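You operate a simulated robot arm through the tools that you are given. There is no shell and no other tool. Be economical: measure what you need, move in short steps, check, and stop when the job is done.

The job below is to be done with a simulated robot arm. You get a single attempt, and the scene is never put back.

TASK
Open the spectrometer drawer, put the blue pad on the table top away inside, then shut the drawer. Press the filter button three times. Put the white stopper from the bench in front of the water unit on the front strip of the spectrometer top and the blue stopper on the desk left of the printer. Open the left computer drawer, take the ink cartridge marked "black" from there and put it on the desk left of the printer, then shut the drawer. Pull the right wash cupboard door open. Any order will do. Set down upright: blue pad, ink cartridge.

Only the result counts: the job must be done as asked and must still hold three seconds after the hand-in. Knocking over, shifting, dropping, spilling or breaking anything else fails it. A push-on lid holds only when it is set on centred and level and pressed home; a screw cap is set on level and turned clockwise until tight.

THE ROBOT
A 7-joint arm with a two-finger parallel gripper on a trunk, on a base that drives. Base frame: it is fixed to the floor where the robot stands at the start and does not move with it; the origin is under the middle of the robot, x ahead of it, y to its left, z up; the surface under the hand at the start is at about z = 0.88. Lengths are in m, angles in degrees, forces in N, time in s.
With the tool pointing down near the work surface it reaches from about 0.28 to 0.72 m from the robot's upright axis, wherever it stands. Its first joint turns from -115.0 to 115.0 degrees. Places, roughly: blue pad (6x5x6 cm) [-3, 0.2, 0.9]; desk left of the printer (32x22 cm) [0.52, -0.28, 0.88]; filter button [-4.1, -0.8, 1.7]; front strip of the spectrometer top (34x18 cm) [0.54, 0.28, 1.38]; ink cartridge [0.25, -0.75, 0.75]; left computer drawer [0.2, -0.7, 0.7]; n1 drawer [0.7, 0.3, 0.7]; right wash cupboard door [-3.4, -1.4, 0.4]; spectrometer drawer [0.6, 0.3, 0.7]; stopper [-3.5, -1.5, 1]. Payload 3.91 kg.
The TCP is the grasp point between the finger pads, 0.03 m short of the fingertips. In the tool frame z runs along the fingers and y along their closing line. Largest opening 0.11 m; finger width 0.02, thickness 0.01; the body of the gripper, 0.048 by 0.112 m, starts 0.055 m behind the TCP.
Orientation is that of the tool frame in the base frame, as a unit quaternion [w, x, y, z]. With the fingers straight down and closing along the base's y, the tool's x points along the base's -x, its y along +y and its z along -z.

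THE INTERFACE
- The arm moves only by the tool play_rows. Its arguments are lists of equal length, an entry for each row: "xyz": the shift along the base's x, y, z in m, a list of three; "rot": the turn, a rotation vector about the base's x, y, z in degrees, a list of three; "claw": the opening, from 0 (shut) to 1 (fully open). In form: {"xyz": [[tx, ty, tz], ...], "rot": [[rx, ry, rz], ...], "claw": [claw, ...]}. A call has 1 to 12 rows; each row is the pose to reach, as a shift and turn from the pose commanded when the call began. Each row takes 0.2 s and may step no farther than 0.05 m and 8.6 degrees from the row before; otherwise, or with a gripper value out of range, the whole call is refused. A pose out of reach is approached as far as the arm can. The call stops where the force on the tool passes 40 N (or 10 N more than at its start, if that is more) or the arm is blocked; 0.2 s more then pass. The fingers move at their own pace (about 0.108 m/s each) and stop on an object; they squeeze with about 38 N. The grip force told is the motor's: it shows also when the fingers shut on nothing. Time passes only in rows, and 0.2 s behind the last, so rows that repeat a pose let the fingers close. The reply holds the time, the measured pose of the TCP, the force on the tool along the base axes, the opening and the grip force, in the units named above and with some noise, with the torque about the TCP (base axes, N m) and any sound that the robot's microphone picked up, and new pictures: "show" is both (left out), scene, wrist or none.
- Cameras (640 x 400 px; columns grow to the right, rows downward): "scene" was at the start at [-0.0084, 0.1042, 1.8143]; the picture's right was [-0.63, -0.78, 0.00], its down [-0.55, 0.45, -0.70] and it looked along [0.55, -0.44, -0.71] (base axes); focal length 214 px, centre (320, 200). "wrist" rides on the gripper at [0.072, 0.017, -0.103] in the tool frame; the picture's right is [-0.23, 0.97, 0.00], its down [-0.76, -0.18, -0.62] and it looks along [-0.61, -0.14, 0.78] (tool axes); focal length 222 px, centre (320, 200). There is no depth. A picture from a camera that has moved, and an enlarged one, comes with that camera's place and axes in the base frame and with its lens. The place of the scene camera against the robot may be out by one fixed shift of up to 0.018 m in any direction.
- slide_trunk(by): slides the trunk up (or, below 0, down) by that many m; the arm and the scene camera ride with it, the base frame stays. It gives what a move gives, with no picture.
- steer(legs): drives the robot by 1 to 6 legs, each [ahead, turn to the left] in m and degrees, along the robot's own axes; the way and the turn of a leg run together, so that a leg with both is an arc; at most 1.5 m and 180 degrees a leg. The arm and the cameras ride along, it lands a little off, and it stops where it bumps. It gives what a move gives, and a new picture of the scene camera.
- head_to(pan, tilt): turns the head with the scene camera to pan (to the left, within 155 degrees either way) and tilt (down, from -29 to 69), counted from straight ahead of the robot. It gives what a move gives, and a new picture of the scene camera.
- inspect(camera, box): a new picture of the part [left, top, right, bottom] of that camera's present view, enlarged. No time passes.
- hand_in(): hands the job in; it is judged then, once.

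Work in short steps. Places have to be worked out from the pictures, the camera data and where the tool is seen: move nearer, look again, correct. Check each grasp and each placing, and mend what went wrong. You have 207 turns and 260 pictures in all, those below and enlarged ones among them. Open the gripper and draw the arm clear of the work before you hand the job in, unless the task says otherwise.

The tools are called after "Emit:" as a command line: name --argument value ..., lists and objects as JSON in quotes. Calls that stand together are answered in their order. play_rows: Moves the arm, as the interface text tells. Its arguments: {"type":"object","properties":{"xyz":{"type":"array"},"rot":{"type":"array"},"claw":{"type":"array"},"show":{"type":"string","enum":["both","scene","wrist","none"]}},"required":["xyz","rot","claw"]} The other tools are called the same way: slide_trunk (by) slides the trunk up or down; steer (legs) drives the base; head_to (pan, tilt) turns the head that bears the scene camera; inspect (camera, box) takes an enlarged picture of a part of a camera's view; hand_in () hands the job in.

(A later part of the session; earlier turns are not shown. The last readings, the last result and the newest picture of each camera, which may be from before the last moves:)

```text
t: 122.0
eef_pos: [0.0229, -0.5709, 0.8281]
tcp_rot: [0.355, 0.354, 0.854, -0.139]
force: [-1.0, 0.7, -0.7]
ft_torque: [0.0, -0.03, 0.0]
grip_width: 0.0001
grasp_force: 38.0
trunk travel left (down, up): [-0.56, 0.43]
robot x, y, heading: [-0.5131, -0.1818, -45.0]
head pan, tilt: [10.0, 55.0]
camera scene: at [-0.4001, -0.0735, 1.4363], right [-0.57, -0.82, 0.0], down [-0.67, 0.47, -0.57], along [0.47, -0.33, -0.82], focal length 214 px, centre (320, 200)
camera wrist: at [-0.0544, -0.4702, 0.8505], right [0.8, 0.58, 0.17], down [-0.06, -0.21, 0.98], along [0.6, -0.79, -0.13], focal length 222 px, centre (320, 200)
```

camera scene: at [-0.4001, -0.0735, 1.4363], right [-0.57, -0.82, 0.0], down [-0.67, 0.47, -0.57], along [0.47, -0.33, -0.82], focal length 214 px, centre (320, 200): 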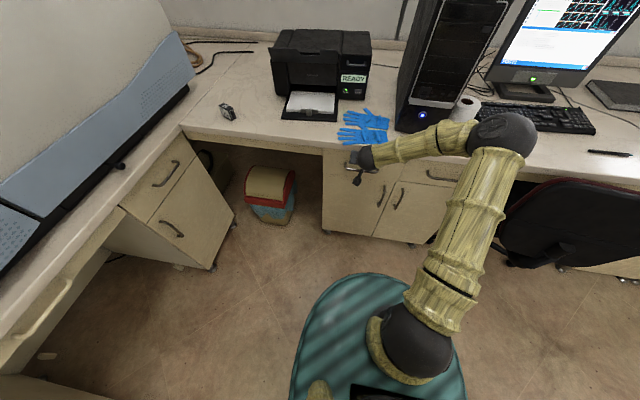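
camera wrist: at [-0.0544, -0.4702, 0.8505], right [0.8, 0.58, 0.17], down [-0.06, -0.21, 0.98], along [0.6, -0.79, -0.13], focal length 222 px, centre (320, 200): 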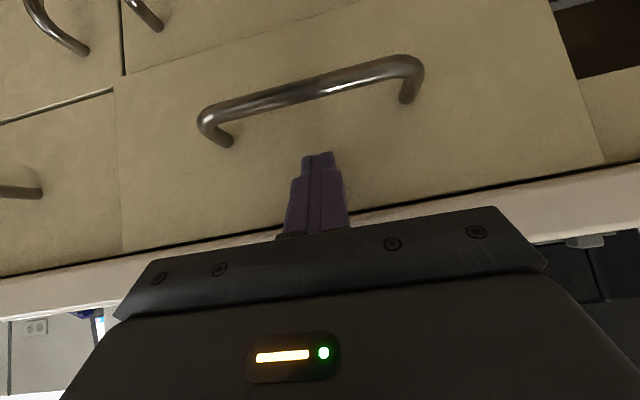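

Emit:
play_rows --xyz '[[0.004, -0.004, 0], [0.008, -0.008, 0], [0.012, -0.012, 0], [0.016, -0.016, 0]]' --rot '[[0, 0, 0], [0, 0, 0], [0, 0, 0], [0, 0, 0]]' --claw '[0, 0, 0, 0]'

```text
t: 122.9
eef_pos: [0.0331, -0.5798, 0.827]
tcp_rot: [0.352, 0.353, 0.856, -0.136]
force: [-17.4, 12.8, 8.3]
ft_torque: [-0.01, 0.08, -0.13]
grip_width: 0.0
grasp_force: 37.3
trunk travel left (down, up): [-0.56, 0.43]
robot x, y, heading: [-0.5162, -0.1845, -44.5]
head pan, tilt: [10.0, 55.0]
stopped in row 4: the force on the tool passed its limit at 46 N (the readings are from after the stop); the commanded pose is now the measured one
camera scene: at [-0.404, -0.0705, 1.4367], right [-0.57, -0.82, 0.0], down [-0.67, 0.47, -0.58], along [0.47, -0.33, -0.82], focal length 214 px, centre (320, 200)
camera wrist: at [-0.0448, -0.4789, 0.8507], right [0.8, 0.58, 0.17], down [-0.06, -0.21, 0.98], along [0.6, -0.79, -0.14], focal length 222 px, centre (320, 200)
```

scene: 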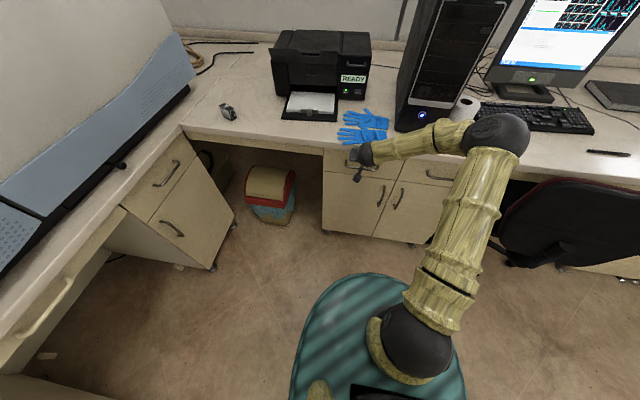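
wrist: 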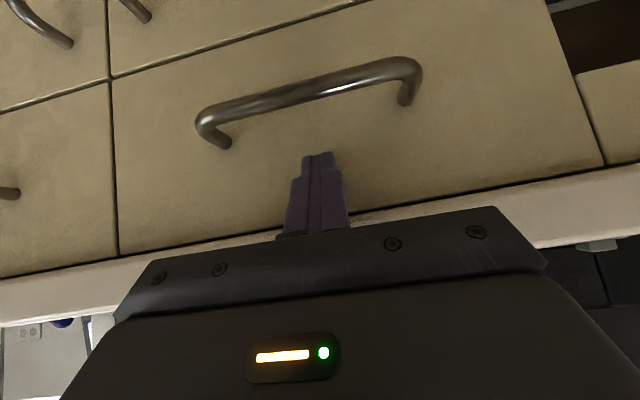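

Drawer seated flush. Now retract, raise, point the tool down, and drive toward the spectrometer drawer position.

Emit:
play_rows --xyz '[[-0.02, 0.02, 0], [-0.05, 0.05, 0.01], [-0.08, 0.08, 0.03], [-0.11, 0.11, 0.06], [-0.14, 0.13, 0.09], [-0.16, 0.15, 0.12], [-0.182, 0.168, 0.16], [-0.182, 0.168, 0.21], [-0.182, 0.168, 0.26], [-0.182, 0.168, 0.29]]' --rot '[[0, 0, 0], [0, 0, 0], [4, 4, 0], [8, 8, 0], [12, 12, 0], [16, 16, 0], [20, 20, 0], [24, 24, 0], [28, 28, 0], [31.5, 31.5, 0]]' --claw '[0, 0, 0, 0, 0, 0, 0, 0, 0, 0]' --show "none"

Emit:
steer --legs '[[0, 44.7], [0.42, 0], [0, 45]]'

Emit:
head_to --pan -15 --tilt 60

```text
refused: row 4 steps farther than a row can; nothing moved
```

```text
t: 128.5
eef_pos: [0.5276, -0.0607, 0.8347]
tcp_rot: [0.381, -0.012, 0.924, 0.019]
force: [-21.6, 5.3, 18.8]
ft_torque: [-1.41, -0.4, -1.41]
grip_width: 0.0
grasp_force: 38.3
trunk travel left (down, up): [-0.56, 0.43]
robot x, y, heading: [-0.1337, -0.1826, 0.3]
head pan, tilt: [10.0, 55.0]
stopped in leg 2: the force on the tool passed its limit at 131 N (the readings are from after the stop); the commanded pose is now the measured one
camera scene: at [-0.1384, -0.0156, 1.436], right [0.18, -0.98, 0.0], down [-0.8, -0.14, -0.58], along [0.57, 0.1, -0.82], focal length 214 px, centre (320, 200)
```

scene: 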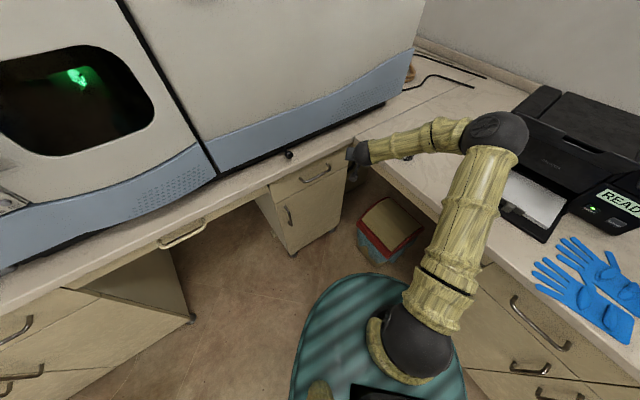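

```text
t: 129.4
eef_pos: [0.5278, -0.0613, 0.8347]
tcp_rot: [0.38, -0.011, 0.925, 0.018]
force: [-23.8, 15.8, 26.8]
ft_torque: [-2.27, -0.31, -1.84]
grip_width: 0.0
grasp_force: 37.9
trunk travel left (down, up): [-0.56, 0.43]
robot x, y, heading: [-0.1318, -0.1814, 0.2]
head pan, tilt: [-15.0, 60.0]
camera scene: at [-0.1455, -0.044, 1.4303], right [-0.26, -0.97, 0.0], down [-0.84, 0.22, -0.5], along [0.49, -0.13, -0.86], focal length 214 px, centre (320, 200)
```

scene: 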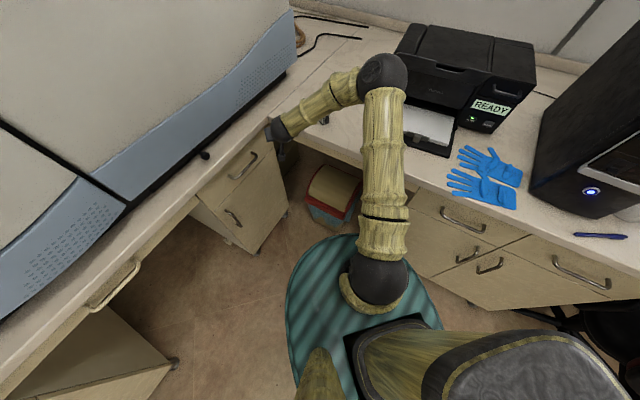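

That chained drive was a mistake: the arm move was refused and the hand bumped the desk corner. Back the hand off gently and inspect.

Emit:
play_rows --xyz '[[-0.02, 0, 0], [-0.04, 0, 0], [-0.07, 0, 0], [-0.1, 0, 0]]' --rot '[[0, 0, 0], [0, 0, 0], [0, 0, 0], [0, 0, 0]]' --claw '[0, 0, 0, 0]' --show "both"

```text
t: 130.4
eef_pos: [0.4302, -0.0633, 0.8307]
tcp_rot: [0.376, -0.01, 0.926, 0.018]
force: [-0.1, 0.3, -0.4]
ft_torque: [0.03, 0.0, 0.0]
grip_width: 0.0
grasp_force: 37.8
trunk travel left (down, up): [-0.56, 0.43]
robot x, y, heading: [-0.134, -0.1843, 0.0]
head pan, tilt: [-15.0, 60.0]
camera scene: at [-0.1398, -0.0458, 1.4303], right [-0.26, -0.97, 0.0], down [-0.84, 0.22, -0.5], along [0.48, -0.13, -0.87], focal length 214 px, centre (320, 200)
camera wrist: at [0.305, -0.0508, 0.8534], right [0.13, 0.97, 0.18], down [0.12, -0.2, 0.97], along [0.98, -0.11, -0.14], focal length 222 px, centre (320, 200)
```

scene: 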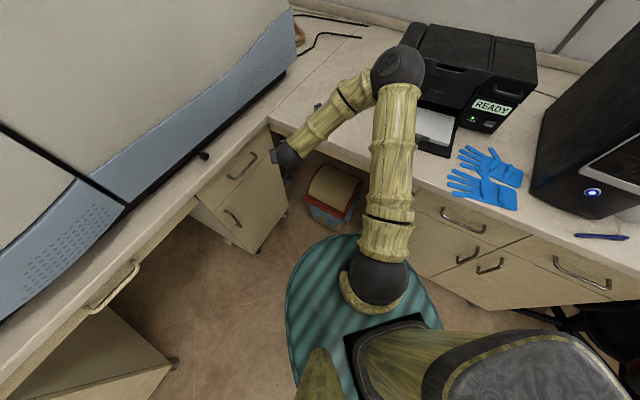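
wrist: 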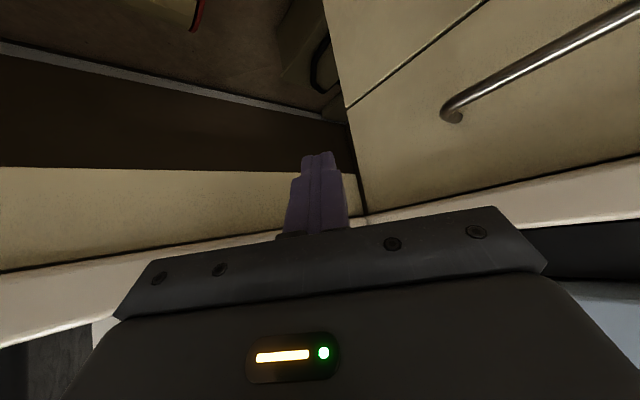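

Emit:
play_rows --xyz '[[-0.04, 0, 0], [-0.08, 0, 0.01], [-0.115, 0, 0.03], [-0.145, 0, 0.06], [-0.165, 0, 0.1], [-0.18, 0, 0.14], [-0.18, 0, 0.18], [-0.18, 0, 0.22], [-0.18, 0, 0.26]]' --rot '[[0, 5, 0], [0, 10, 0], [0, 15, 0], [0, 20, 0], [0, 25, 0], [0, 30, 0], [0, 36, 0], [0, 41, 0], [0, 46, 0]]' --claw '[0, 0, 0, 0, 0, 0, 0, 0, 0]' --show "scene"

```text
t: 132.4
eef_pos: [0.2504, -0.0616, 1.0925]
tcp_rot: [-0.016, -0.002, 1.0, 0.021]
force: [0.2, -0.1, -0.4]
ft_torque: [0.01, 0.02, 0.02]
grip_width: 0.0
grasp_force: 37.7
trunk travel left (down, up): [-0.56, 0.43]
robot x, y, heading: [-0.1331, -0.1808, 0.3]
head pan, tilt: [-15.0, 60.0]
camera scene: at [-0.1399, -0.0455, 1.4302], right [-0.26, -0.97, 0.0], down [-0.84, 0.22, -0.5], along [0.48, -0.13, -0.87], focal length 214 px, centre (320, 200)
```

scene: 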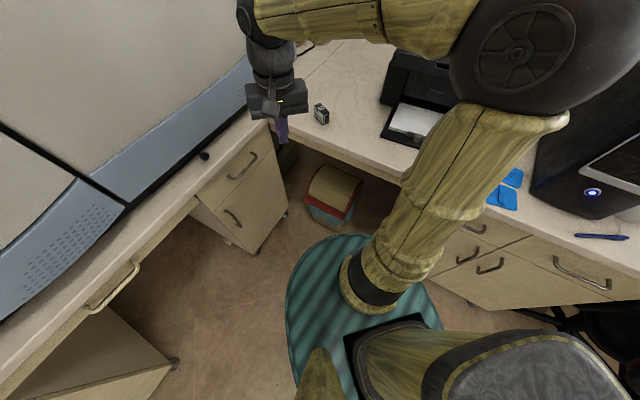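

Cartridge unharmed. Turn to face the spectrometer drawer.

Emit:
steer --legs '[[0, 44.7]]'

Emit:
head_to --pan -15 --tilt 55

```text
t: 135.7
eef_pos: [0.054, 0.1717, 1.0913]
tcp_rot: [-0.021, -0.381, 0.924, 0.013]
force: [-1.2, 0.5, -0.5]
ft_torque: [0.0, -0.03, 0.0]
grip_width: 0.0
grasp_force: 37.9
trunk travel left (down, up): [-0.56, 0.43]
robot x, y, heading: [-0.1299, -0.1853, 44.9]
head pan, tilt: [-15.0, 60.0]
camera scene: at [-0.2363, -0.082, 1.4303], right [0.5, -0.87, 0.0], down [-0.75, -0.43, -0.5], along [0.43, 0.25, -0.87], focal length 214 px, centre (320, 200)
```

scene: 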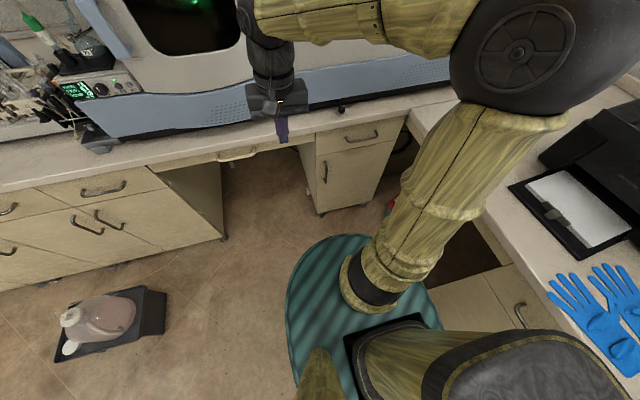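

```text
t: 136.3
eef_pos: [0.0551, 0.1714, 1.0913]
tcp_rot: [-0.022, -0.382, 0.924, 0.013]
force: [0.1, 0.2, 0.5]
ft_torque: [-0.03, -0.02, 0.03]
grip_width: 0.0001
grasp_force: 37.5
trunk travel left (down, up): [-0.56, 0.43]
robot x, y, heading: [-0.1317, -0.1864, 45.2]
head pan, tilt: [-15.0, 55.0]
camera scene: at [-0.2316, -0.0793, 1.4363], right [0.5, -0.87, 0.0], down [-0.71, -0.41, -0.57], along [0.5, 0.29, -0.82], focal length 214 px, centre (320, 200)
```

scene: 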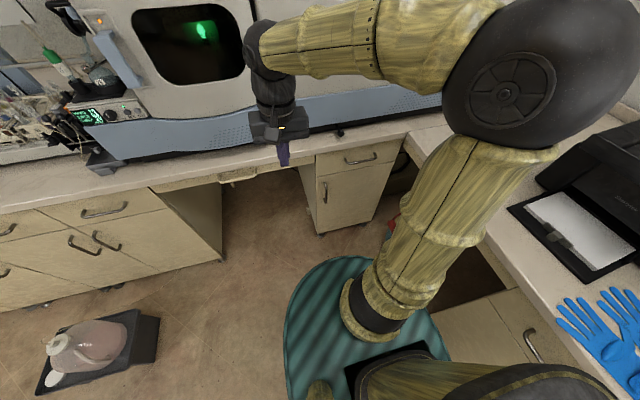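

Try the mirrored level orientation (B) while raising a little.

Emit:
play_rows --xyz '[[0, 0, 0.01], [0, 0, 0.02], [0, 0, 0.03], [0, 0, 0.04], [0, 0, 0.05], [0, 0, 0.06], [0, 0, 0.07], [0, 0, 0.08], [0, 0, 0.08], [0, 0, 0.08], [0, 0, 0.08], [0, 0, 0.08]]' --rot '[[0, -7, 4.95], [0, -14, 9.9], [0, -21, 14.8], [0, -28, 19.8], [0, -35, 24.7], [0, -42, 29.7], [0, -49, 34.6], [0, -56, 39.6], [0, -63, 44.5], [0, -70, 49.5], [0, -77, 54.4], [0, -84, 59.4]]' --claw '[0.3, 0.6, 0.6, 0.6, 0.6, 0.6, 0.6, 0.6, 0.6, 0.6, 0.6, 0.6]' --show "scene"

```text
t: 138.9
eef_pos: [0.0548, 0.1722, 1.1732]
tcp_rot: [-0.571, 0.664, -0.416, 0.244]
force: [0.6, -0.1, -0.2]
ft_torque: [0.02, 0.01, 0.02]
grip_width: 0.0661
grasp_force: 0.0
trunk travel left (down, up): [-0.56, 0.43]
robot x, y, heading: [-0.1358, -0.1807, 45.1]
head pan, tilt: [-15.0, 55.0]
camera scene: at [-0.2315, -0.0794, 1.4364], right [0.5, -0.87, 0.0], down [-0.71, -0.41, -0.57], along [0.5, 0.29, -0.82], focal length 214 px, centre (320, 200)
```

scene: 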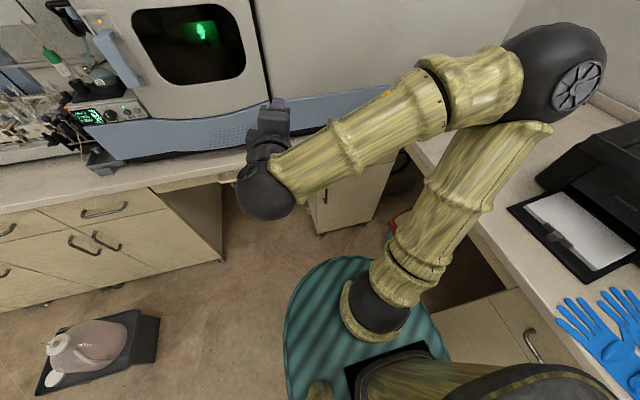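

B works. Finish levelling and slide right to line up with the handle (n≈-0.25).

Emit:
play_rows --xyz '[[0, 0, 0], [0, 0, 0], [0.03, -0.03, 0], [0.065, -0.065, 0], [0.1, -0.1, 0], [0.135, -0.135, 0], [0.17, -0.17, 0], [0.205, -0.205, 0], [0.235, -0.235, 0]]' --rot '[[0.8, -8, 5.6], [1.6, -16, 11.25], [1.6, -16, 11.25], [1.6, -16, 11.25], [1.6, -16, 11.25], [1.6, -16, 11.25], [1.6, -16, 11.25], [1.6, -16, 11.25], [1.6, -16, 11.25]]' --claw '[0.6, 0.6, 0.6, 0.6, 0.6, 0.6, 0.6, 0.6, 0.6]' --show "both"

```text
refused: row 1 steps farther than a row can; nothing moved
```

Emit:
play_rows --xyz '[[0, 0, 0], [0, 0, 0], [0.03, -0.03, 0], [0.065, -0.065, 0], [0.1, -0.1, 0], [0.135, -0.135, 0], [0.17, -0.17, 0], [0.205, -0.205, 0], [0.235, -0.235, 0]]' --rot '[[0.5, -5.3, 3.75], [1.1, -10.7, 7.5], [1.6, -16, 11.25], [1.6, -16, 11.25], [1.6, -16, 11.25], [1.6, -16, 11.25], [1.6, -16, 11.25], [1.6, -16, 11.25], [1.6, -16, 11.25]]' --claw '[0.6, 0.6, 0.6, 0.6, 0.6, 0.6, 0.6, 0.6, 0.6]' --show "both"

```text
t: 140.9
eef_pos: [0.2886, -0.0623, 1.1708]
tcp_rot: [0.653, -0.652, 0.271, -0.272]
force: [0.6, -0.3, -0.2]
ft_torque: [-0.03, 0.02, -0.01]
grip_width: 0.0661
grasp_force: 0.0
out of reach, approached as far as the arm can: row 2, 3, 4, 5, 6, 7
trunk travel left (down, up): [-0.56, 0.43]
robot x, y, heading: [-0.132, -0.1848, 44.9]
head pan, tilt: [-15.0, 55.0]
camera scene: at [-0.2318, -0.0797, 1.4364], right [0.5, -0.87, 0.0], down [-0.71, -0.41, -0.57], along [0.5, 0.29, -0.82], focal length 214 px, centre (320, 200)
camera wrist: at [0.2666, -0.1864, 1.1551], right [-0.16, 0.16, -0.97], down [-0.98, 0.1, 0.18], along [0.12, 0.98, 0.14], focal length 222 px, centre (320, 200)
```

scene: 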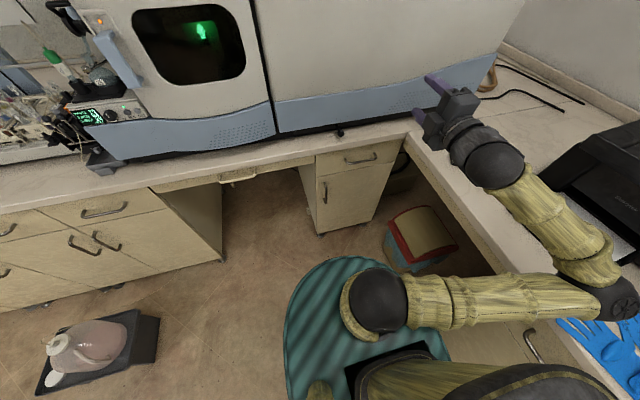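
wrist: 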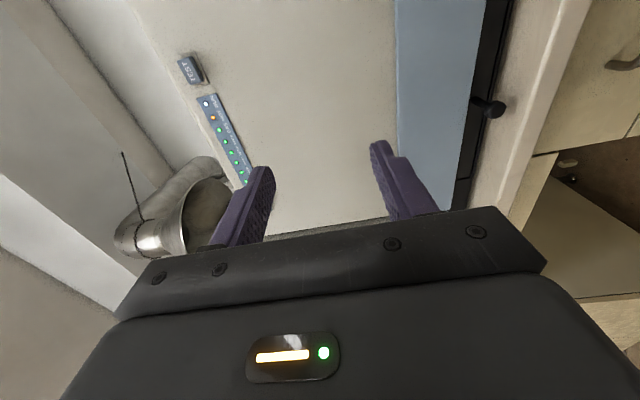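

The elbow is low over the computer desk in this posture. I'll back the base off and extend the arm forward, which should bring the elbow in; check at this height first.

Emit:
steer --legs '[[-0.2, 0]]'

Emit:
play_rows --xyz '[[0.025, 0.025, 0], [0.05, 0.05, 0], [0.075, 0.075, 0], [0.1, 0.1, 0], [0.125, 0.125, 0], [0.15, 0.15, 0]]' --rot '[[0, 0, 0], [0, 0, 0], [0, 0, 0], [0, 0, 0], [0, 0, 0], [0, 0, 0]]' --claw '[0.6, 0.6, 0.6, 0.6, 0.6, 0.6]' --show "scene"

```text
t: 142.7
eef_pos: [0.1464, -0.2037, 1.1726]
tcp_rot: [0.654, -0.653, 0.269, -0.271]
force: [0.8, -0.6, 0.2]
ft_torque: [0.02, 0.06, 0.0]
grip_width: 0.0661
grasp_force: 0.0
trunk travel left (down, up): [-0.56, 0.43]
robot x, y, heading: [-0.2807, -0.3217, 44.9]
head pan, tilt: [-15.0, 55.0]
camera scene: at [-0.3746, -0.2221, 1.4364], right [0.5, -0.87, 0.0], down [-0.71, -0.41, -0.57], along [0.5, 0.29, -0.82], focal length 214 px, centre (320, 200)
```

scene: 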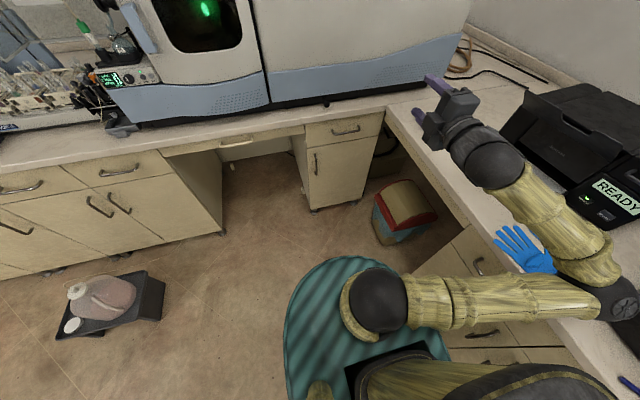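

```text
t: 144.1
eef_pos: [0.2969, -0.0531, 1.1713]
tcp_rot: [0.654, -0.653, 0.269, -0.271]
force: [-0.7, -0.3, 0.3]
ft_torque: [-0.02, 0.0, 0.0]
grip_width: 0.066
grasp_force: 0.0
trunk travel left (down, up): [-0.56, 0.43]
robot x, y, heading: [-0.2751, -0.3247, 44.6]
head pan, tilt: [-15.0, 55.0]
camera scene: at [-0.3743, -0.2217, 1.4363], right [0.5, -0.87, 0.0], down [-0.71, -0.41, -0.57], along [0.5, 0.29, -0.82], focal length 214 px, centre (320, 200)
```

scene: 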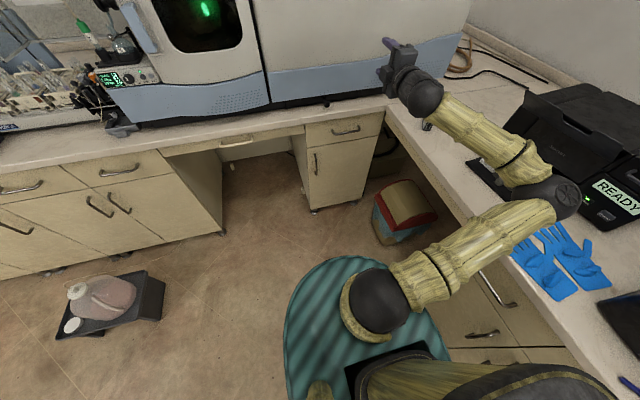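

Elbow still overhangs the desk, so I'll shift the base left by ~0.24 m (turn, drive, turn back) and reach over to the right.

Emit:
steer --legs '[[0, 90], [0.24, 0], [0, -90]]'

```text
t: 147.4
eef_pos: [-0.0184, 0.2608, 1.1721]
tcp_rot: [0.707, -0.706, 0.025, -0.027]
force: [-0.5, -0.8, -0.2]
ft_torque: [0.02, -0.02, 0.03]
grip_width: 0.066
grasp_force: 0.0
trunk travel left (down, up): [-0.56, 0.43]
robot x, y, heading: [-0.2755, -0.3177, 79.5]
head pan, tilt: [-15.0, 55.0]
stopped in leg 1: the robot was blocked; the commanded pose is now the measured one
camera scene: at [-0.4147, -0.2818, 1.4364], right [0.9, -0.43, 0.0], down [-0.35, -0.74, -0.57], along [0.25, 0.52, -0.82], focal length 214 px, centre (320, 200)
```

scene: 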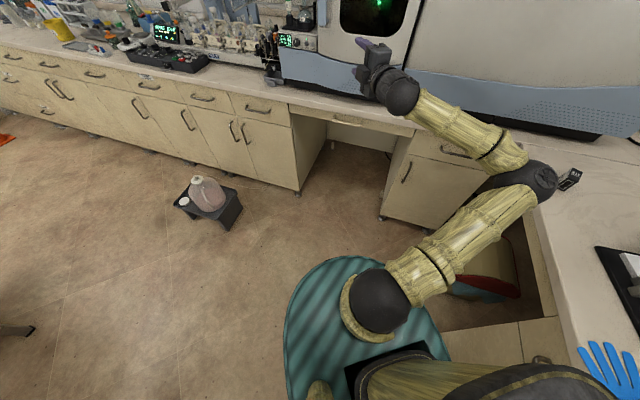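

Base rear was blocked. Retract the hand a little, then drive forward a bit before continuing the turn.

Emit:
play_rows --xyz '[[-0.008, -0.045, 0], [-0.016, -0.09, 0], [-0.024, -0.135, 0], [-0.03, -0.17, 0]]' --rot '[[0, 0, 0], [0, 0, 0], [0, 0, 0], [0, 0, 0]]' --claw '[0.6, 0.6, 0.6, 0.6]' --show "none"

```text
t: 148.4
eef_pos: [-0.049, 0.0888, 1.1711]
tcp_rot: [0.707, -0.706, 0.027, -0.027]
force: [0.3, -0.6, 0.0]
ft_torque: [0.0, 0.0, 0.03]
grip_width: 0.0658
grasp_force: 0.1
trunk travel left (down, up): [-0.56, 0.43]
robot x, y, heading: [-0.2751, -0.3206, 79.5]
head pan, tilt: [-15.0, 55.0]
```

Emit:
steer --legs '[[0.2, 0], [0, 70], [0.17, 0], [0, -105]]'

```text
t: 162.2
eef_pos: [0.034, 0.174, 1.1708]
tcp_rot: [0.668, -0.667, 0.233, -0.234]
force: [-0.8, -0.3, 1.2]
ft_torque: [-0.02, -0.02, 0.0]
grip_width: 0.0659
grasp_force: 0.1
trunk travel left (down, up): [-0.56, 0.43]
robot x, y, heading: [-0.382, -0.0384, 45.2]
head pan, tilt: [-15.0, 55.0]
camera scene: at [-0.4823, 0.0687, 1.4364], right [0.5, -0.87, 0.0], down [-0.71, -0.41, -0.57], along [0.5, 0.29, -0.82], focal length 214 px, centre (320, 200)
```

scene: 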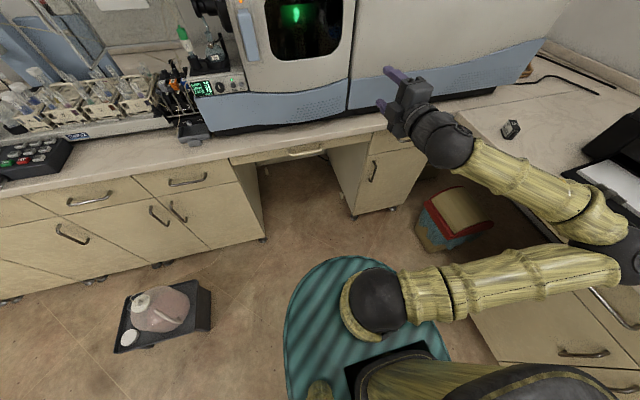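

Emit:
play_rows --xyz '[[0.037, -0.025, 0], [0.074, -0.049, 0], [0.111, -0.074, 0], [0.148, -0.098, 0], [0.186, -0.123, 0], [0.223, -0.148, 0], [0.26, -0.172, 0], [0.297, -0.197, 0]]' --rot '[[0, 0, -2], [0, 0, -4], [0, 0, -6.4], [0, 0, -6.4], [0, 0, -6.4], [0, 0, -6.4], [0, 0, -6.4], [0, 0, -6.4]]' --claw '[0.6, 0.6, 0.6, 0.6, 0.6, 0.6, 0.6, 0.6]' --show "scene"

```text
t: 164.0
eef_pos: [0.3317, -0.0218, 1.1731]
tcp_rot: [0.654, -0.653, 0.27, -0.272]
force: [0.7, -0.7, -0.3]
ft_torque: [-0.02, 0.02, -0.02]
grip_width: 0.0658
grasp_force: 0.1
trunk travel left (down, up): [-0.56, 0.43]
robot x, y, heading: [-0.383, -0.031, 44.8]
head pan, tilt: [-15.0, 55.0]
camera scene: at [-0.4816, 0.0686, 1.4364], right [0.5, -0.87, 0.0], down [-0.71, -0.41, -0.57], along [0.5, 0.29, -0.82], focal length 214 px, centre (320, 200)
```

scene: 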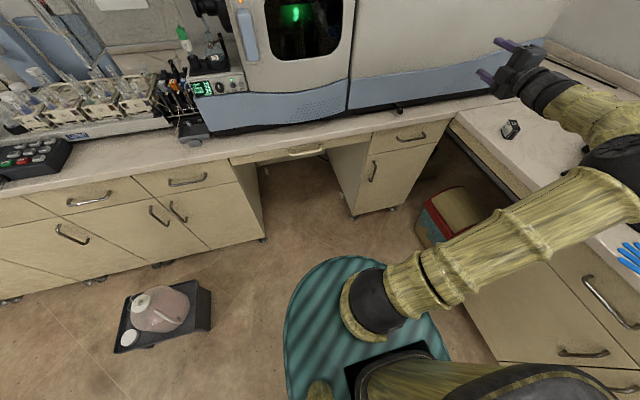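

Reached at this extended pose. Test how far the arm itself can lower the hand while staying level.

Emit:
play_rows --xyz '[[0, 0, -0.04], [0, 0, -0.08], [0, 0, -0.12], [0, 0, -0.16], [0, 0, -0.2]]' --rot '[[0, 0, 0], [0, 0, 0], [0, 0, 0], [0, 0, 0], [0, 0, 0]]' --claw '[0.6, 0.6, 0.6, 0.6, 0.6]' --show "scene"

```text
t: 165.2
eef_pos: [0.3308, -0.021, 0.9701]
tcp_rot: [0.654, -0.653, 0.269, -0.271]
force: [-0.3, 0.5, 0.4]
ft_torque: [-0.03, -0.01, 0.01]
grip_width: 0.0658
grasp_force: 0.1
trunk travel left (down, up): [-0.56, 0.43]
robot x, y, heading: [-0.3839, -0.035, 44.6]
head pan, tilt: [-15.0, 55.0]
camera scene: at [-0.4819, 0.0687, 1.4364], right [0.5, -0.87, 0.0], down [-0.71, -0.41, -0.57], along [0.5, 0.29, -0.82], focal length 214 px, centre (320, 200)
```

scene: 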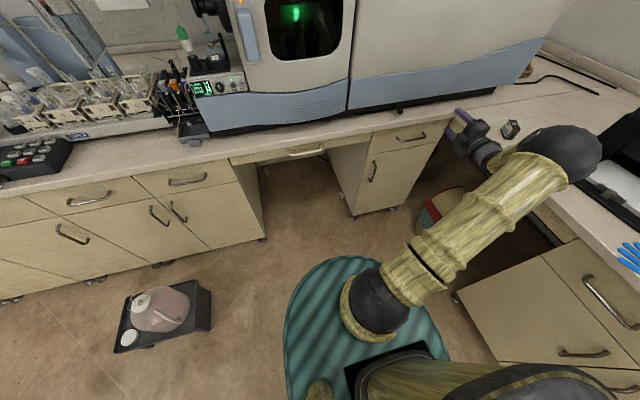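

Works well with the elbow up. Lower on to handle height.

Emit:
play_rows --xyz '[[0, 0, -0.04], [0, 0, -0.08], [0, 0, -0.12], [0, 0, -0.16], [0, 0, -0.198]]' --rot '[[0, 0, 0], [0, 0, 0], [0, 0, 0], [0, 0, 0], [0, 0, 0]]' --claw '[0.6, 0.6, 0.6, 0.6, 0.6]' --show "both"

```text
t: 166.4
eef_pos: [0.3309, -0.0218, 0.7719]
tcp_rot: [0.654, -0.652, 0.27, -0.272]
force: [0.2, -1.2, -0.5]
ft_torque: [-0.02, -0.01, 0.02]
grip_width: 0.066
grasp_force: 0.0
trunk travel left (down, up): [-0.56, 0.43]
robot x, y, heading: [-0.3817, -0.0342, 44.9]
head pan, tilt: [-15.0, 55.0]
camera scene: at [-0.482, 0.0687, 1.4364], right [0.5, -0.87, 0.0], down [-0.71, -0.41, -0.57], along [0.5, 0.29, -0.82], focal length 214 px, centre (320, 200)
camera wrist: at [0.3082, -0.1454, 0.7559], right [-0.16, 0.16, -0.97], down [-0.98, 0.1, 0.17], along [0.12, 0.98, 0.14], focal length 222 px, centre (320, 200)
```

scene: 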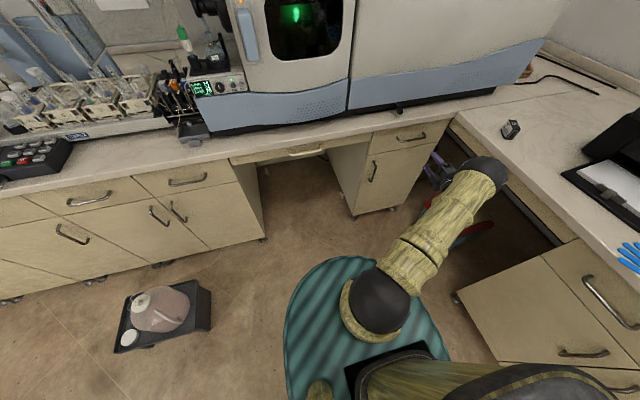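
wrist: 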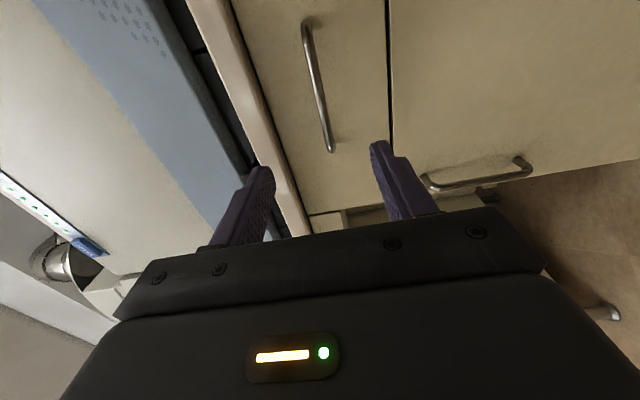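

Handle is ~0.18 m ahead, level with the TCP. Drive forward 0.12.

Emit:
steer --legs '[[0.12, 0]]'

Emit:
play_rows --xyz '[[0.004, -0.004, 0]]' --rot '[[0, 0, 0]]' --claw '[0.6]' --show "wrist"

```text
t: 167.7
eef_pos: [0.4163, 0.0636, 0.7741]
tcp_rot: [0.654, -0.653, 0.27, -0.272]
force: [0.7, 0.3, 0.0]
ft_torque: [0.02, -0.01, -0.04]
grip_width: 0.0658
grasp_force: 0.1
trunk travel left (down, up): [-0.56, 0.43]
robot x, y, heading: [-0.2997, 0.0508, 45.0]
head pan, tilt: [-15.0, 55.0]
camera scene: at [-0.3971, 0.1538, 1.4364], right [0.5, -0.87, 0.0], down [-0.71, -0.41, -0.57], along [0.5, 0.29, -0.82], focal length 214 px, centre (320, 200)
```

scene: 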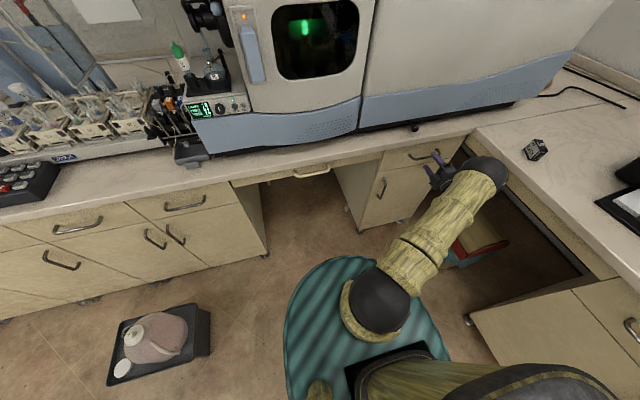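

```text
t: 168.1
eef_pos: [0.4198, 0.0591, 0.7738]
tcp_rot: [0.653, -0.653, 0.269, -0.272]
force: [1.1, -0.5, -0.2]
ft_torque: [-0.02, -0.02, 0.02]
grip_width: 0.0659
grasp_force: 0.0
trunk travel left (down, up): [-0.56, 0.43]
robot x, y, heading: [-0.2979, 0.0492, 45.2]
head pan, tilt: [-15.0, 55.0]
camera wrist: at [0.3972, -0.0645, 0.7566], right [-0.16, 0.16, -0.97], down [-0.98, 0.1, 0.18], along [0.12, 0.98, 0.14], focal length 222 px, centre (320, 200)
```

wrist: 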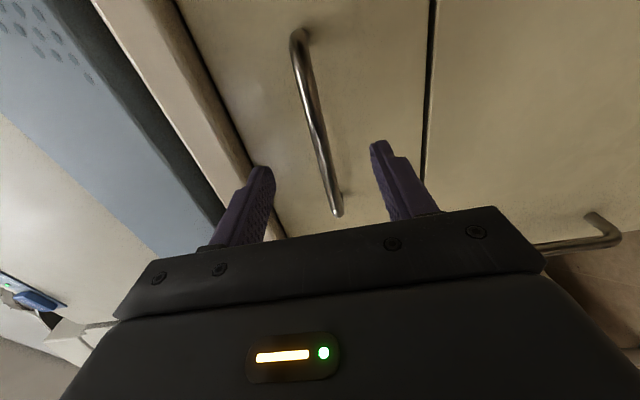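

Emit:
play_rows --xyz '[[0.02, 0.02, 0], [0.035, 0.035, -0.001], [0.045, 0.045, -0.002]]' --rot '[[0, 0, 0], [0, 0, 0], [0, 0, 0]]' --claw '[0.6, 0.6, 0.6]' --show "wrist"

```text
t: 168.9
eef_pos: [0.4564, 0.0936, 0.7714]
tcp_rot: [-0.653, 0.654, -0.271, 0.27]
force: [-16.8, -5.9, 3.7]
ft_torque: [0.31, -0.66, 0.39]
grip_width: 0.0681
grasp_force: 1.7
trunk travel left (down, up): [-0.56, 0.43]
robot x, y, heading: [-0.2991, 0.0512, 44.9]
head pan, tilt: [-15.0, 55.0]
stopped in row 3: the force on the tool passed its limit at 50 N (the readings are from after the stop); the commanded pose is now the measured one
camera wrist: at [0.4334, -0.0293, 0.7538], right [-0.16, 0.16, -0.97], down [-0.98, 0.1, 0.18], along [0.12, 0.98, 0.14], focal length 222 px, centre (320, 200)
```

wrist: 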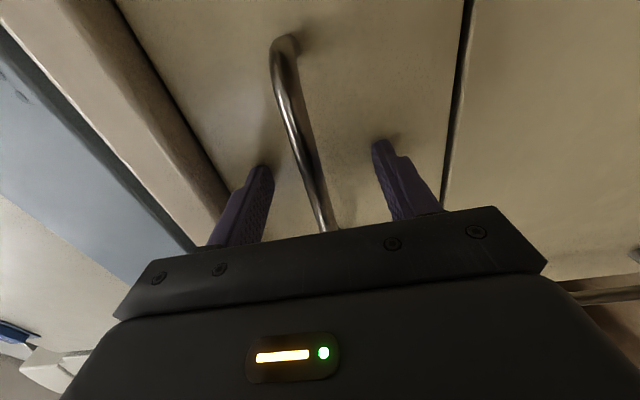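

Fingertips touched the drawer face; the bar lies between the fingers. Back off 4 mm and close.

Emit:
play_rows --xyz '[[-0.004, -0.004, 0], [-0.004, -0.004, 0], [-0.004, -0.004, 0], [-0.004, -0.004, 0]]' --rot '[[0, 0, 0], [0, 0, 0], [0, 0, 0], [0, 0, 0]]' --claw '[0.6, 0.3, 0, 0]' --show "wrist"

```text
t: 169.9
eef_pos: [0.4558, 0.0919, 0.7716]
tcp_rot: [0.653, -0.653, 0.271, -0.271]
force: [3.6, 0.3, 10.7]
ft_torque: [0.06, 0.09, 0.25]
grip_width: 0.0113
grasp_force: 45.2
trunk travel left (down, up): [-0.56, 0.43]
robot x, y, heading: [-0.2958, 0.0494, 45.0]
head pan, tilt: [-15.0, 55.0]
camera wrist: at [0.4318, -0.0316, 0.7544], right [-0.16, 0.16, -0.97], down [-0.98, 0.1, 0.18], along [0.12, 0.98, 0.14], focal length 222 px, centre (320, 200)
```

wrist: 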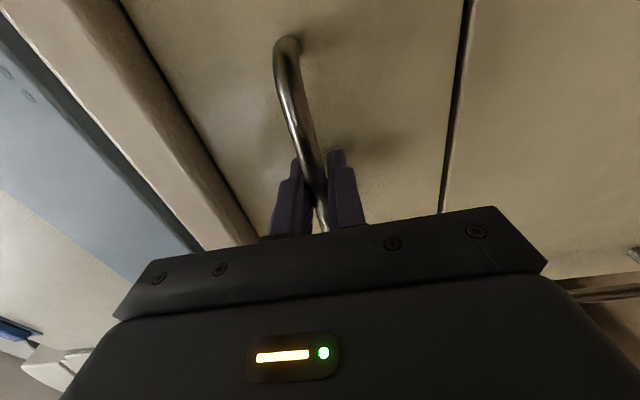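

Gripped (11 mm bar). Pull back with the base 0.3 m.

Emit:
steer --legs '[[-0.3, 0]]'

```text
t: 172.2
eef_pos: [0.2416, -0.1223, 0.7713]
tcp_rot: [0.653, -0.653, 0.272, -0.271]
force: [7.1, -7.3, 23.3]
ft_torque: [0.01, 0.09, 0.04]
grip_width: 0.0109
grasp_force: 45.3
trunk travel left (down, up): [-0.56, 0.43]
robot x, y, heading: [-0.5096, -0.1622, 44.8]
head pan, tilt: [-15.0, 55.0]
camera scene: at [-0.6118, -0.0599, 1.4364], right [0.5, -0.87, 0.0], down [-0.71, -0.41, -0.57], along [0.5, 0.29, -0.82], focal length 214 px, centre (320, 200)
```

scene: 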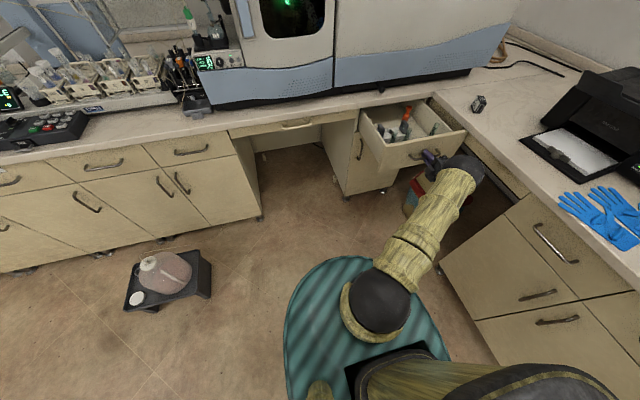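

Emit:
inspect --camera "scene" --box '[340, 80, 500, 180]'

```text
4.00 times, centred on (420, 130) of scene
camera zoom: at [-0.6118, -0.0599, 1.4364], right [0.5, -0.87, 0.0], down [-0.71, -0.41, -0.57], along [0.5, 0.29, -0.82], focal length 858 px, centre (-80, 480)
```

zoom: 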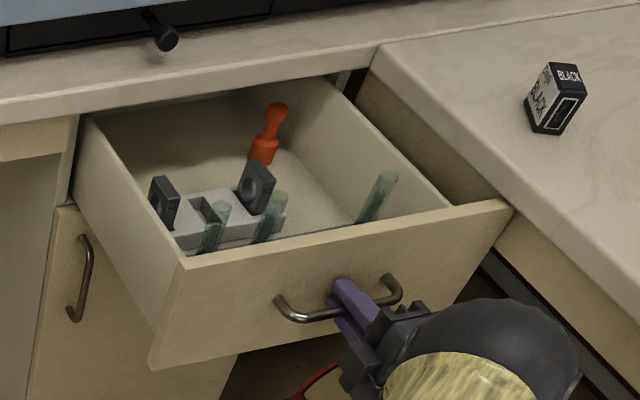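

Drawer is open 0.3 m (contains holder, tubes, orange tool). Release and back off.

Emit:
play_rows --xyz '[[0, 0, 0], [0, 0, 0], [-0.01, -0.01, 0], [-0.035, -0.035, 0], [-0.06, -0.06, 0], [-0.06, -0.06, 0.05], [-0.06, -0.06, 0.1], [-0.06, -0.06, 0.15], [-0.06, -0.06, 0.2], [-0.06, -0.06, 0.25], [-0.06, -0.06, 0.3]]' --rot '[[0, 0, 0], [0, 0, 0], [0, 0, 0], [0, 0, 0], [0, 0, 0], [0, 0, 0], [0, 0, 0], [0, 0, 0], [0, 0, 0], [0, 0, 0], [0, 0, 0]]' --claw '[0.6, 0.6, 0.6, 0.6, 0.6, 0.6, 0.6, 0.6, 0.6, 0.6, 0.6]' --show "scene"

```text
t: 174.6
eef_pos: [0.1814, -0.181, 1.0697]
tcp_rot: [-0.652, 0.653, -0.274, 0.271]
force: [-0.1, 0.0, 0.7]
ft_torque: [-0.02, 0.0, 0.0]
grip_width: 0.0659
grasp_force: 0.1
trunk travel left (down, up): [-0.56, 0.43]
robot x, y, heading: [-0.5094, -0.1669, 45.0]
head pan, tilt: [-15.0, 55.0]
camera scene: at [-0.6102, -0.0589, 1.4363], right [0.5, -0.87, 0.0], down [-0.71, -0.41, -0.57], along [0.5, 0.29, -0.82], focal length 214 px, centre (320, 200)
```

scene: 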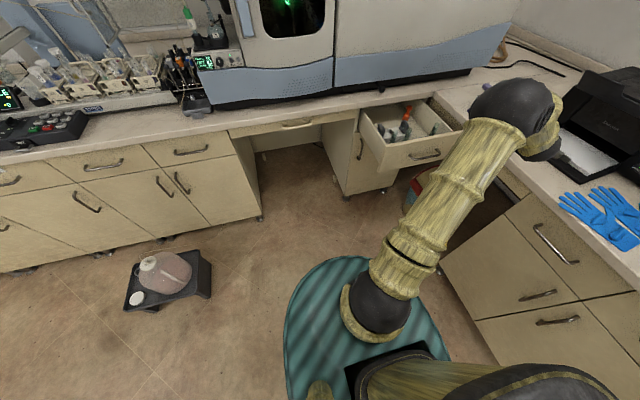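

Return the tool to pointing down while bringing the hand in front of the robot.

Emit:
play_rows --xyz '[[-0.034, 0.025, 0.01], [-0.068, 0.05, 0.02], [-0.102, 0.074, 0.03], [-0.137, 0.1, 0.04], [-0.17, 0.124, 0.05], [-0.205, 0.149, 0.06], [-0.24, 0.174, 0.07], [-0.273, 0.198, 0.08], [-0.307, 0.223, 0.08], [-0.34, 0.247, 0.08], [-0.375, 0.272, 0.08], [-0.41, 0.297, 0.08]]' --rot '[[0, 7, -4.95], [0, 14, -9.9], [0, 21, -14.8], [0, 28, -19.8], [0, 35, -24.7], [0, 42, -29.7], [0, 49, -34.6], [0, 56, -39.6], [0, 63, -44.5], [0, 70, -49.5], [0, 77, -54.4], [0, 84, -59.4]]' --claw '[0.6, 0.6, 0.6, 0.6, 0.6, 0.6, 0.6, 0.6, 0.6, 0.6, 0.6, 0.6]' --show "none"

Emit:
play_rows --xyz '[[0, 0, 0], [0, 0, 0]]' --rot '[[0, 7, -4.95], [0, 14, -9.9]]' --claw '[0.6, 0.6]' --show "none"

Emit:
head_to --pan 155 --tilt 30

Emit:
head_to --pan -155 --tilt 20

```text
t: 177.2
eef_pos: [-0.191, 0.1226, 1.1437]
tcp_rot: [0.107, -0.461, 0.881, -0.017]
force: [-0.1, 0.0, 0.2]
ft_torque: [-0.02, -0.01, 0.0]
grip_width: 0.0662
grasp_force: 0.0
out of reach, approached as far as the arm can: row 9, 10, 11, 12
trunk travel left (down, up): [-0.56, 0.43]
robot x, y, heading: [-0.5131, -0.1628, 45.2]
head pan, tilt: [-15.0, 55.0]
```

```text
t: 177.8
eef_pos: [-0.1904, 0.124, 1.1433]
tcp_rot: [-0.002, -0.382, 0.923, 0.031]
force: [-0.6, 0.0, -0.6]
ft_torque: [0.0, -0.04, 0.02]
grip_width: 0.066
grasp_force: 0.1
trunk travel left (down, up): [-0.56, 0.43]
robot x, y, heading: [-0.5086, -0.1623, 44.8]
head pan, tilt: [-15.0, 55.0]
```

```text
t: 180.4
eef_pos: [-0.1897, 0.1234, 1.143]
tcp_rot: [0.0, -0.383, 0.923, 0.03]
force: [0.0, 0.0, 0.7]
ft_torque: [-0.01, 0.02, 0.01]
grip_width: 0.066
grasp_force: 0.1
trunk travel left (down, up): [-0.56, 0.43]
robot x, y, heading: [-0.5109, -0.1664, 44.9]
head pan, tilt: [154.7, 30.0]
camera scene: at [-0.7575, -0.1253, 1.4724], right [-0.34, 0.94, 0.0], down [0.47, 0.17, -0.87], along [-0.82, -0.29, -0.5], focal length 214 px, centre (320, 200)
```

scene: 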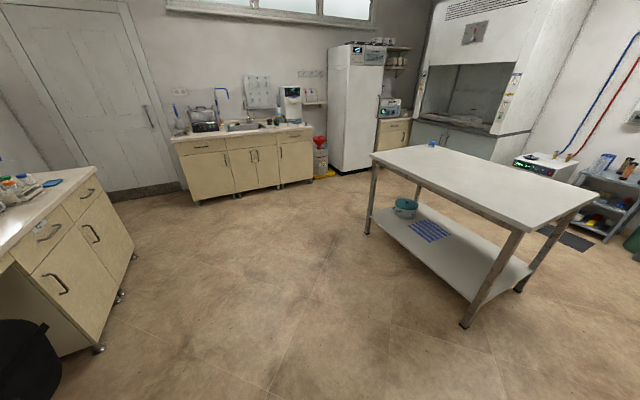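

```text
t: 184.6
eef_pos: [-0.1899, 0.1242, 1.1436]
tcp_rot: [0.0, -0.383, 0.923, 0.031]
force: [-0.9, -0.3, -0.6]
ft_torque: [0.03, -0.02, 0.01]
grip_width: 0.0658
grasp_force: 0.0
trunk travel left (down, up): [-0.56, 0.43]
robot x, y, heading: [-0.5108, -0.1618, 44.9]
head pan, tilt: [-154.7, 20.0]
camera scene: at [-0.7037, -0.1826, 1.4885], right [-0.94, 0.34, 0.0], down [0.12, 0.32, -0.94], along [-0.32, -0.88, -0.34], focal length 214 px, centre (320, 200)
```

scene: 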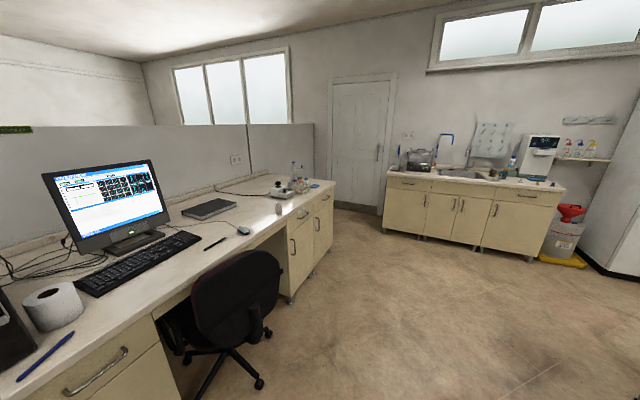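

Pad is at about (-3.06,0.19), on the far-left corner of the table; walls are aligned with my 45° room axes. I reverse along the open floor (facing the spectrometer) toward the wash side.

Emit:
steer --legs '[[-1.1, 0], [-1.1, 0]]'

Emit:
head_to --pan 110 --tilt 15

```text
t: 197.3
eef_pos: [-1.7478, -1.4237, 1.1432]
tcp_rot: [-0.001, -0.38, 0.925, 0.032]
force: [0.3, 0.1, 0.2]
ft_torque: [0.02, -0.02, 0.01]
grip_width: 0.0658
grasp_force: 0.1
trunk travel left (down, up): [-0.56, 0.43]
robot x, y, heading: [-2.0692, -1.7072, 44.4]
head pan, tilt: [-154.7, 20.0]
camera scene: at [-2.2626, -1.7277, 1.4885], right [-0.94, 0.34, 0.0], down [0.12, 0.32, -0.94], along [-0.32, -0.88, -0.34], focal length 214 px, centre (320, 200)
```

scene: 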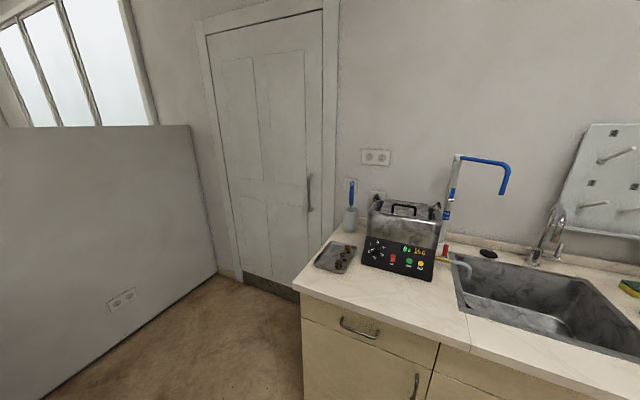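

```text
t: 201.0
eef_pos: [-1.7472, -1.4242, 1.1428]
tcp_rot: [0.0, -0.38, 0.925, 0.031]
force: [0.7, 0.2, -0.5]
ft_torque: [0.0, -0.04, 0.0]
grip_width: 0.066
grasp_force: 0.0
trunk travel left (down, up): [-0.56, 0.43]
robot x, y, heading: [-2.0675, -1.7112, 45.1]
head pan, tilt: [110.0, 15.0]
camera scene: at [-2.3151, -1.6002, 1.4966], right [0.43, 0.9, 0.0], down [0.23, -0.11, -0.97], along [-0.87, 0.41, -0.26], focal length 214 px, centre (320, 200)
```

scene: 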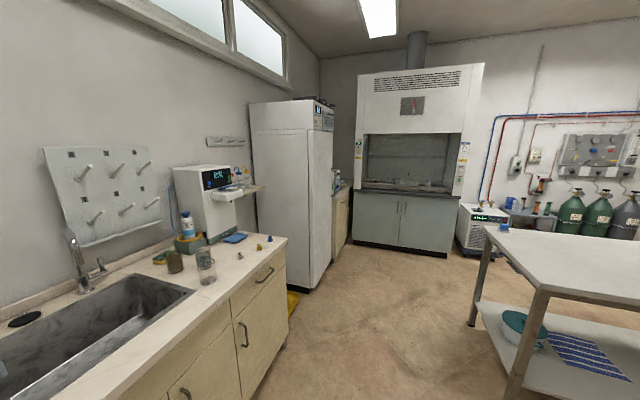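

Emit:
inspect --camera "scene" --box '[170, 160, 330, 260]'

Emit:
inspect --camera "scene" --box '[240, 80, 360, 155]'

```text
4.00 times, centred on (250, 210) of scene
camera zoom: at [-2.3151, -1.6002, 1.4966], right [0.43, 0.9, 0.0], down [0.23, -0.11, -0.97], along [-0.87, 0.41, -0.26], focal length 858 px, centre (600, 160)
```

zoom: 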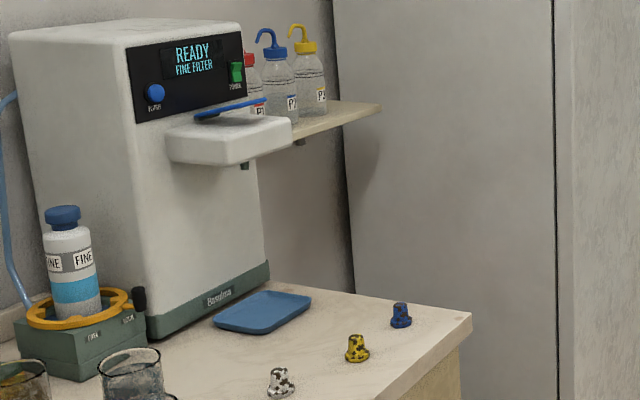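

```text
5.33 times, centred on (300, 118) of scene
camera zoom: at [-2.3151, -1.6002, 1.4966], right [0.43, 0.9, 0.0], down [0.23, -0.11, -0.97], along [-0.87, 0.41, -0.26], focal length 1144 px, centre (427, 640)
```

zoom: 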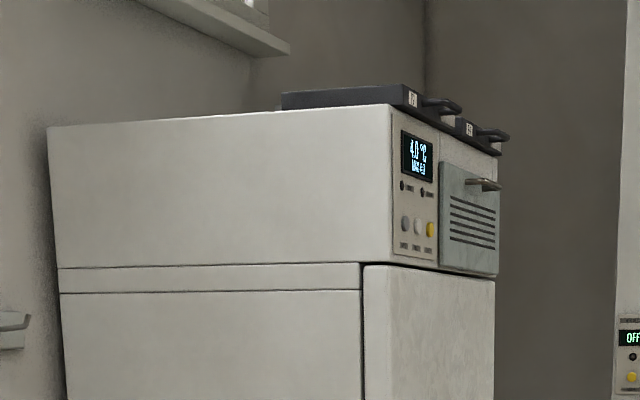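

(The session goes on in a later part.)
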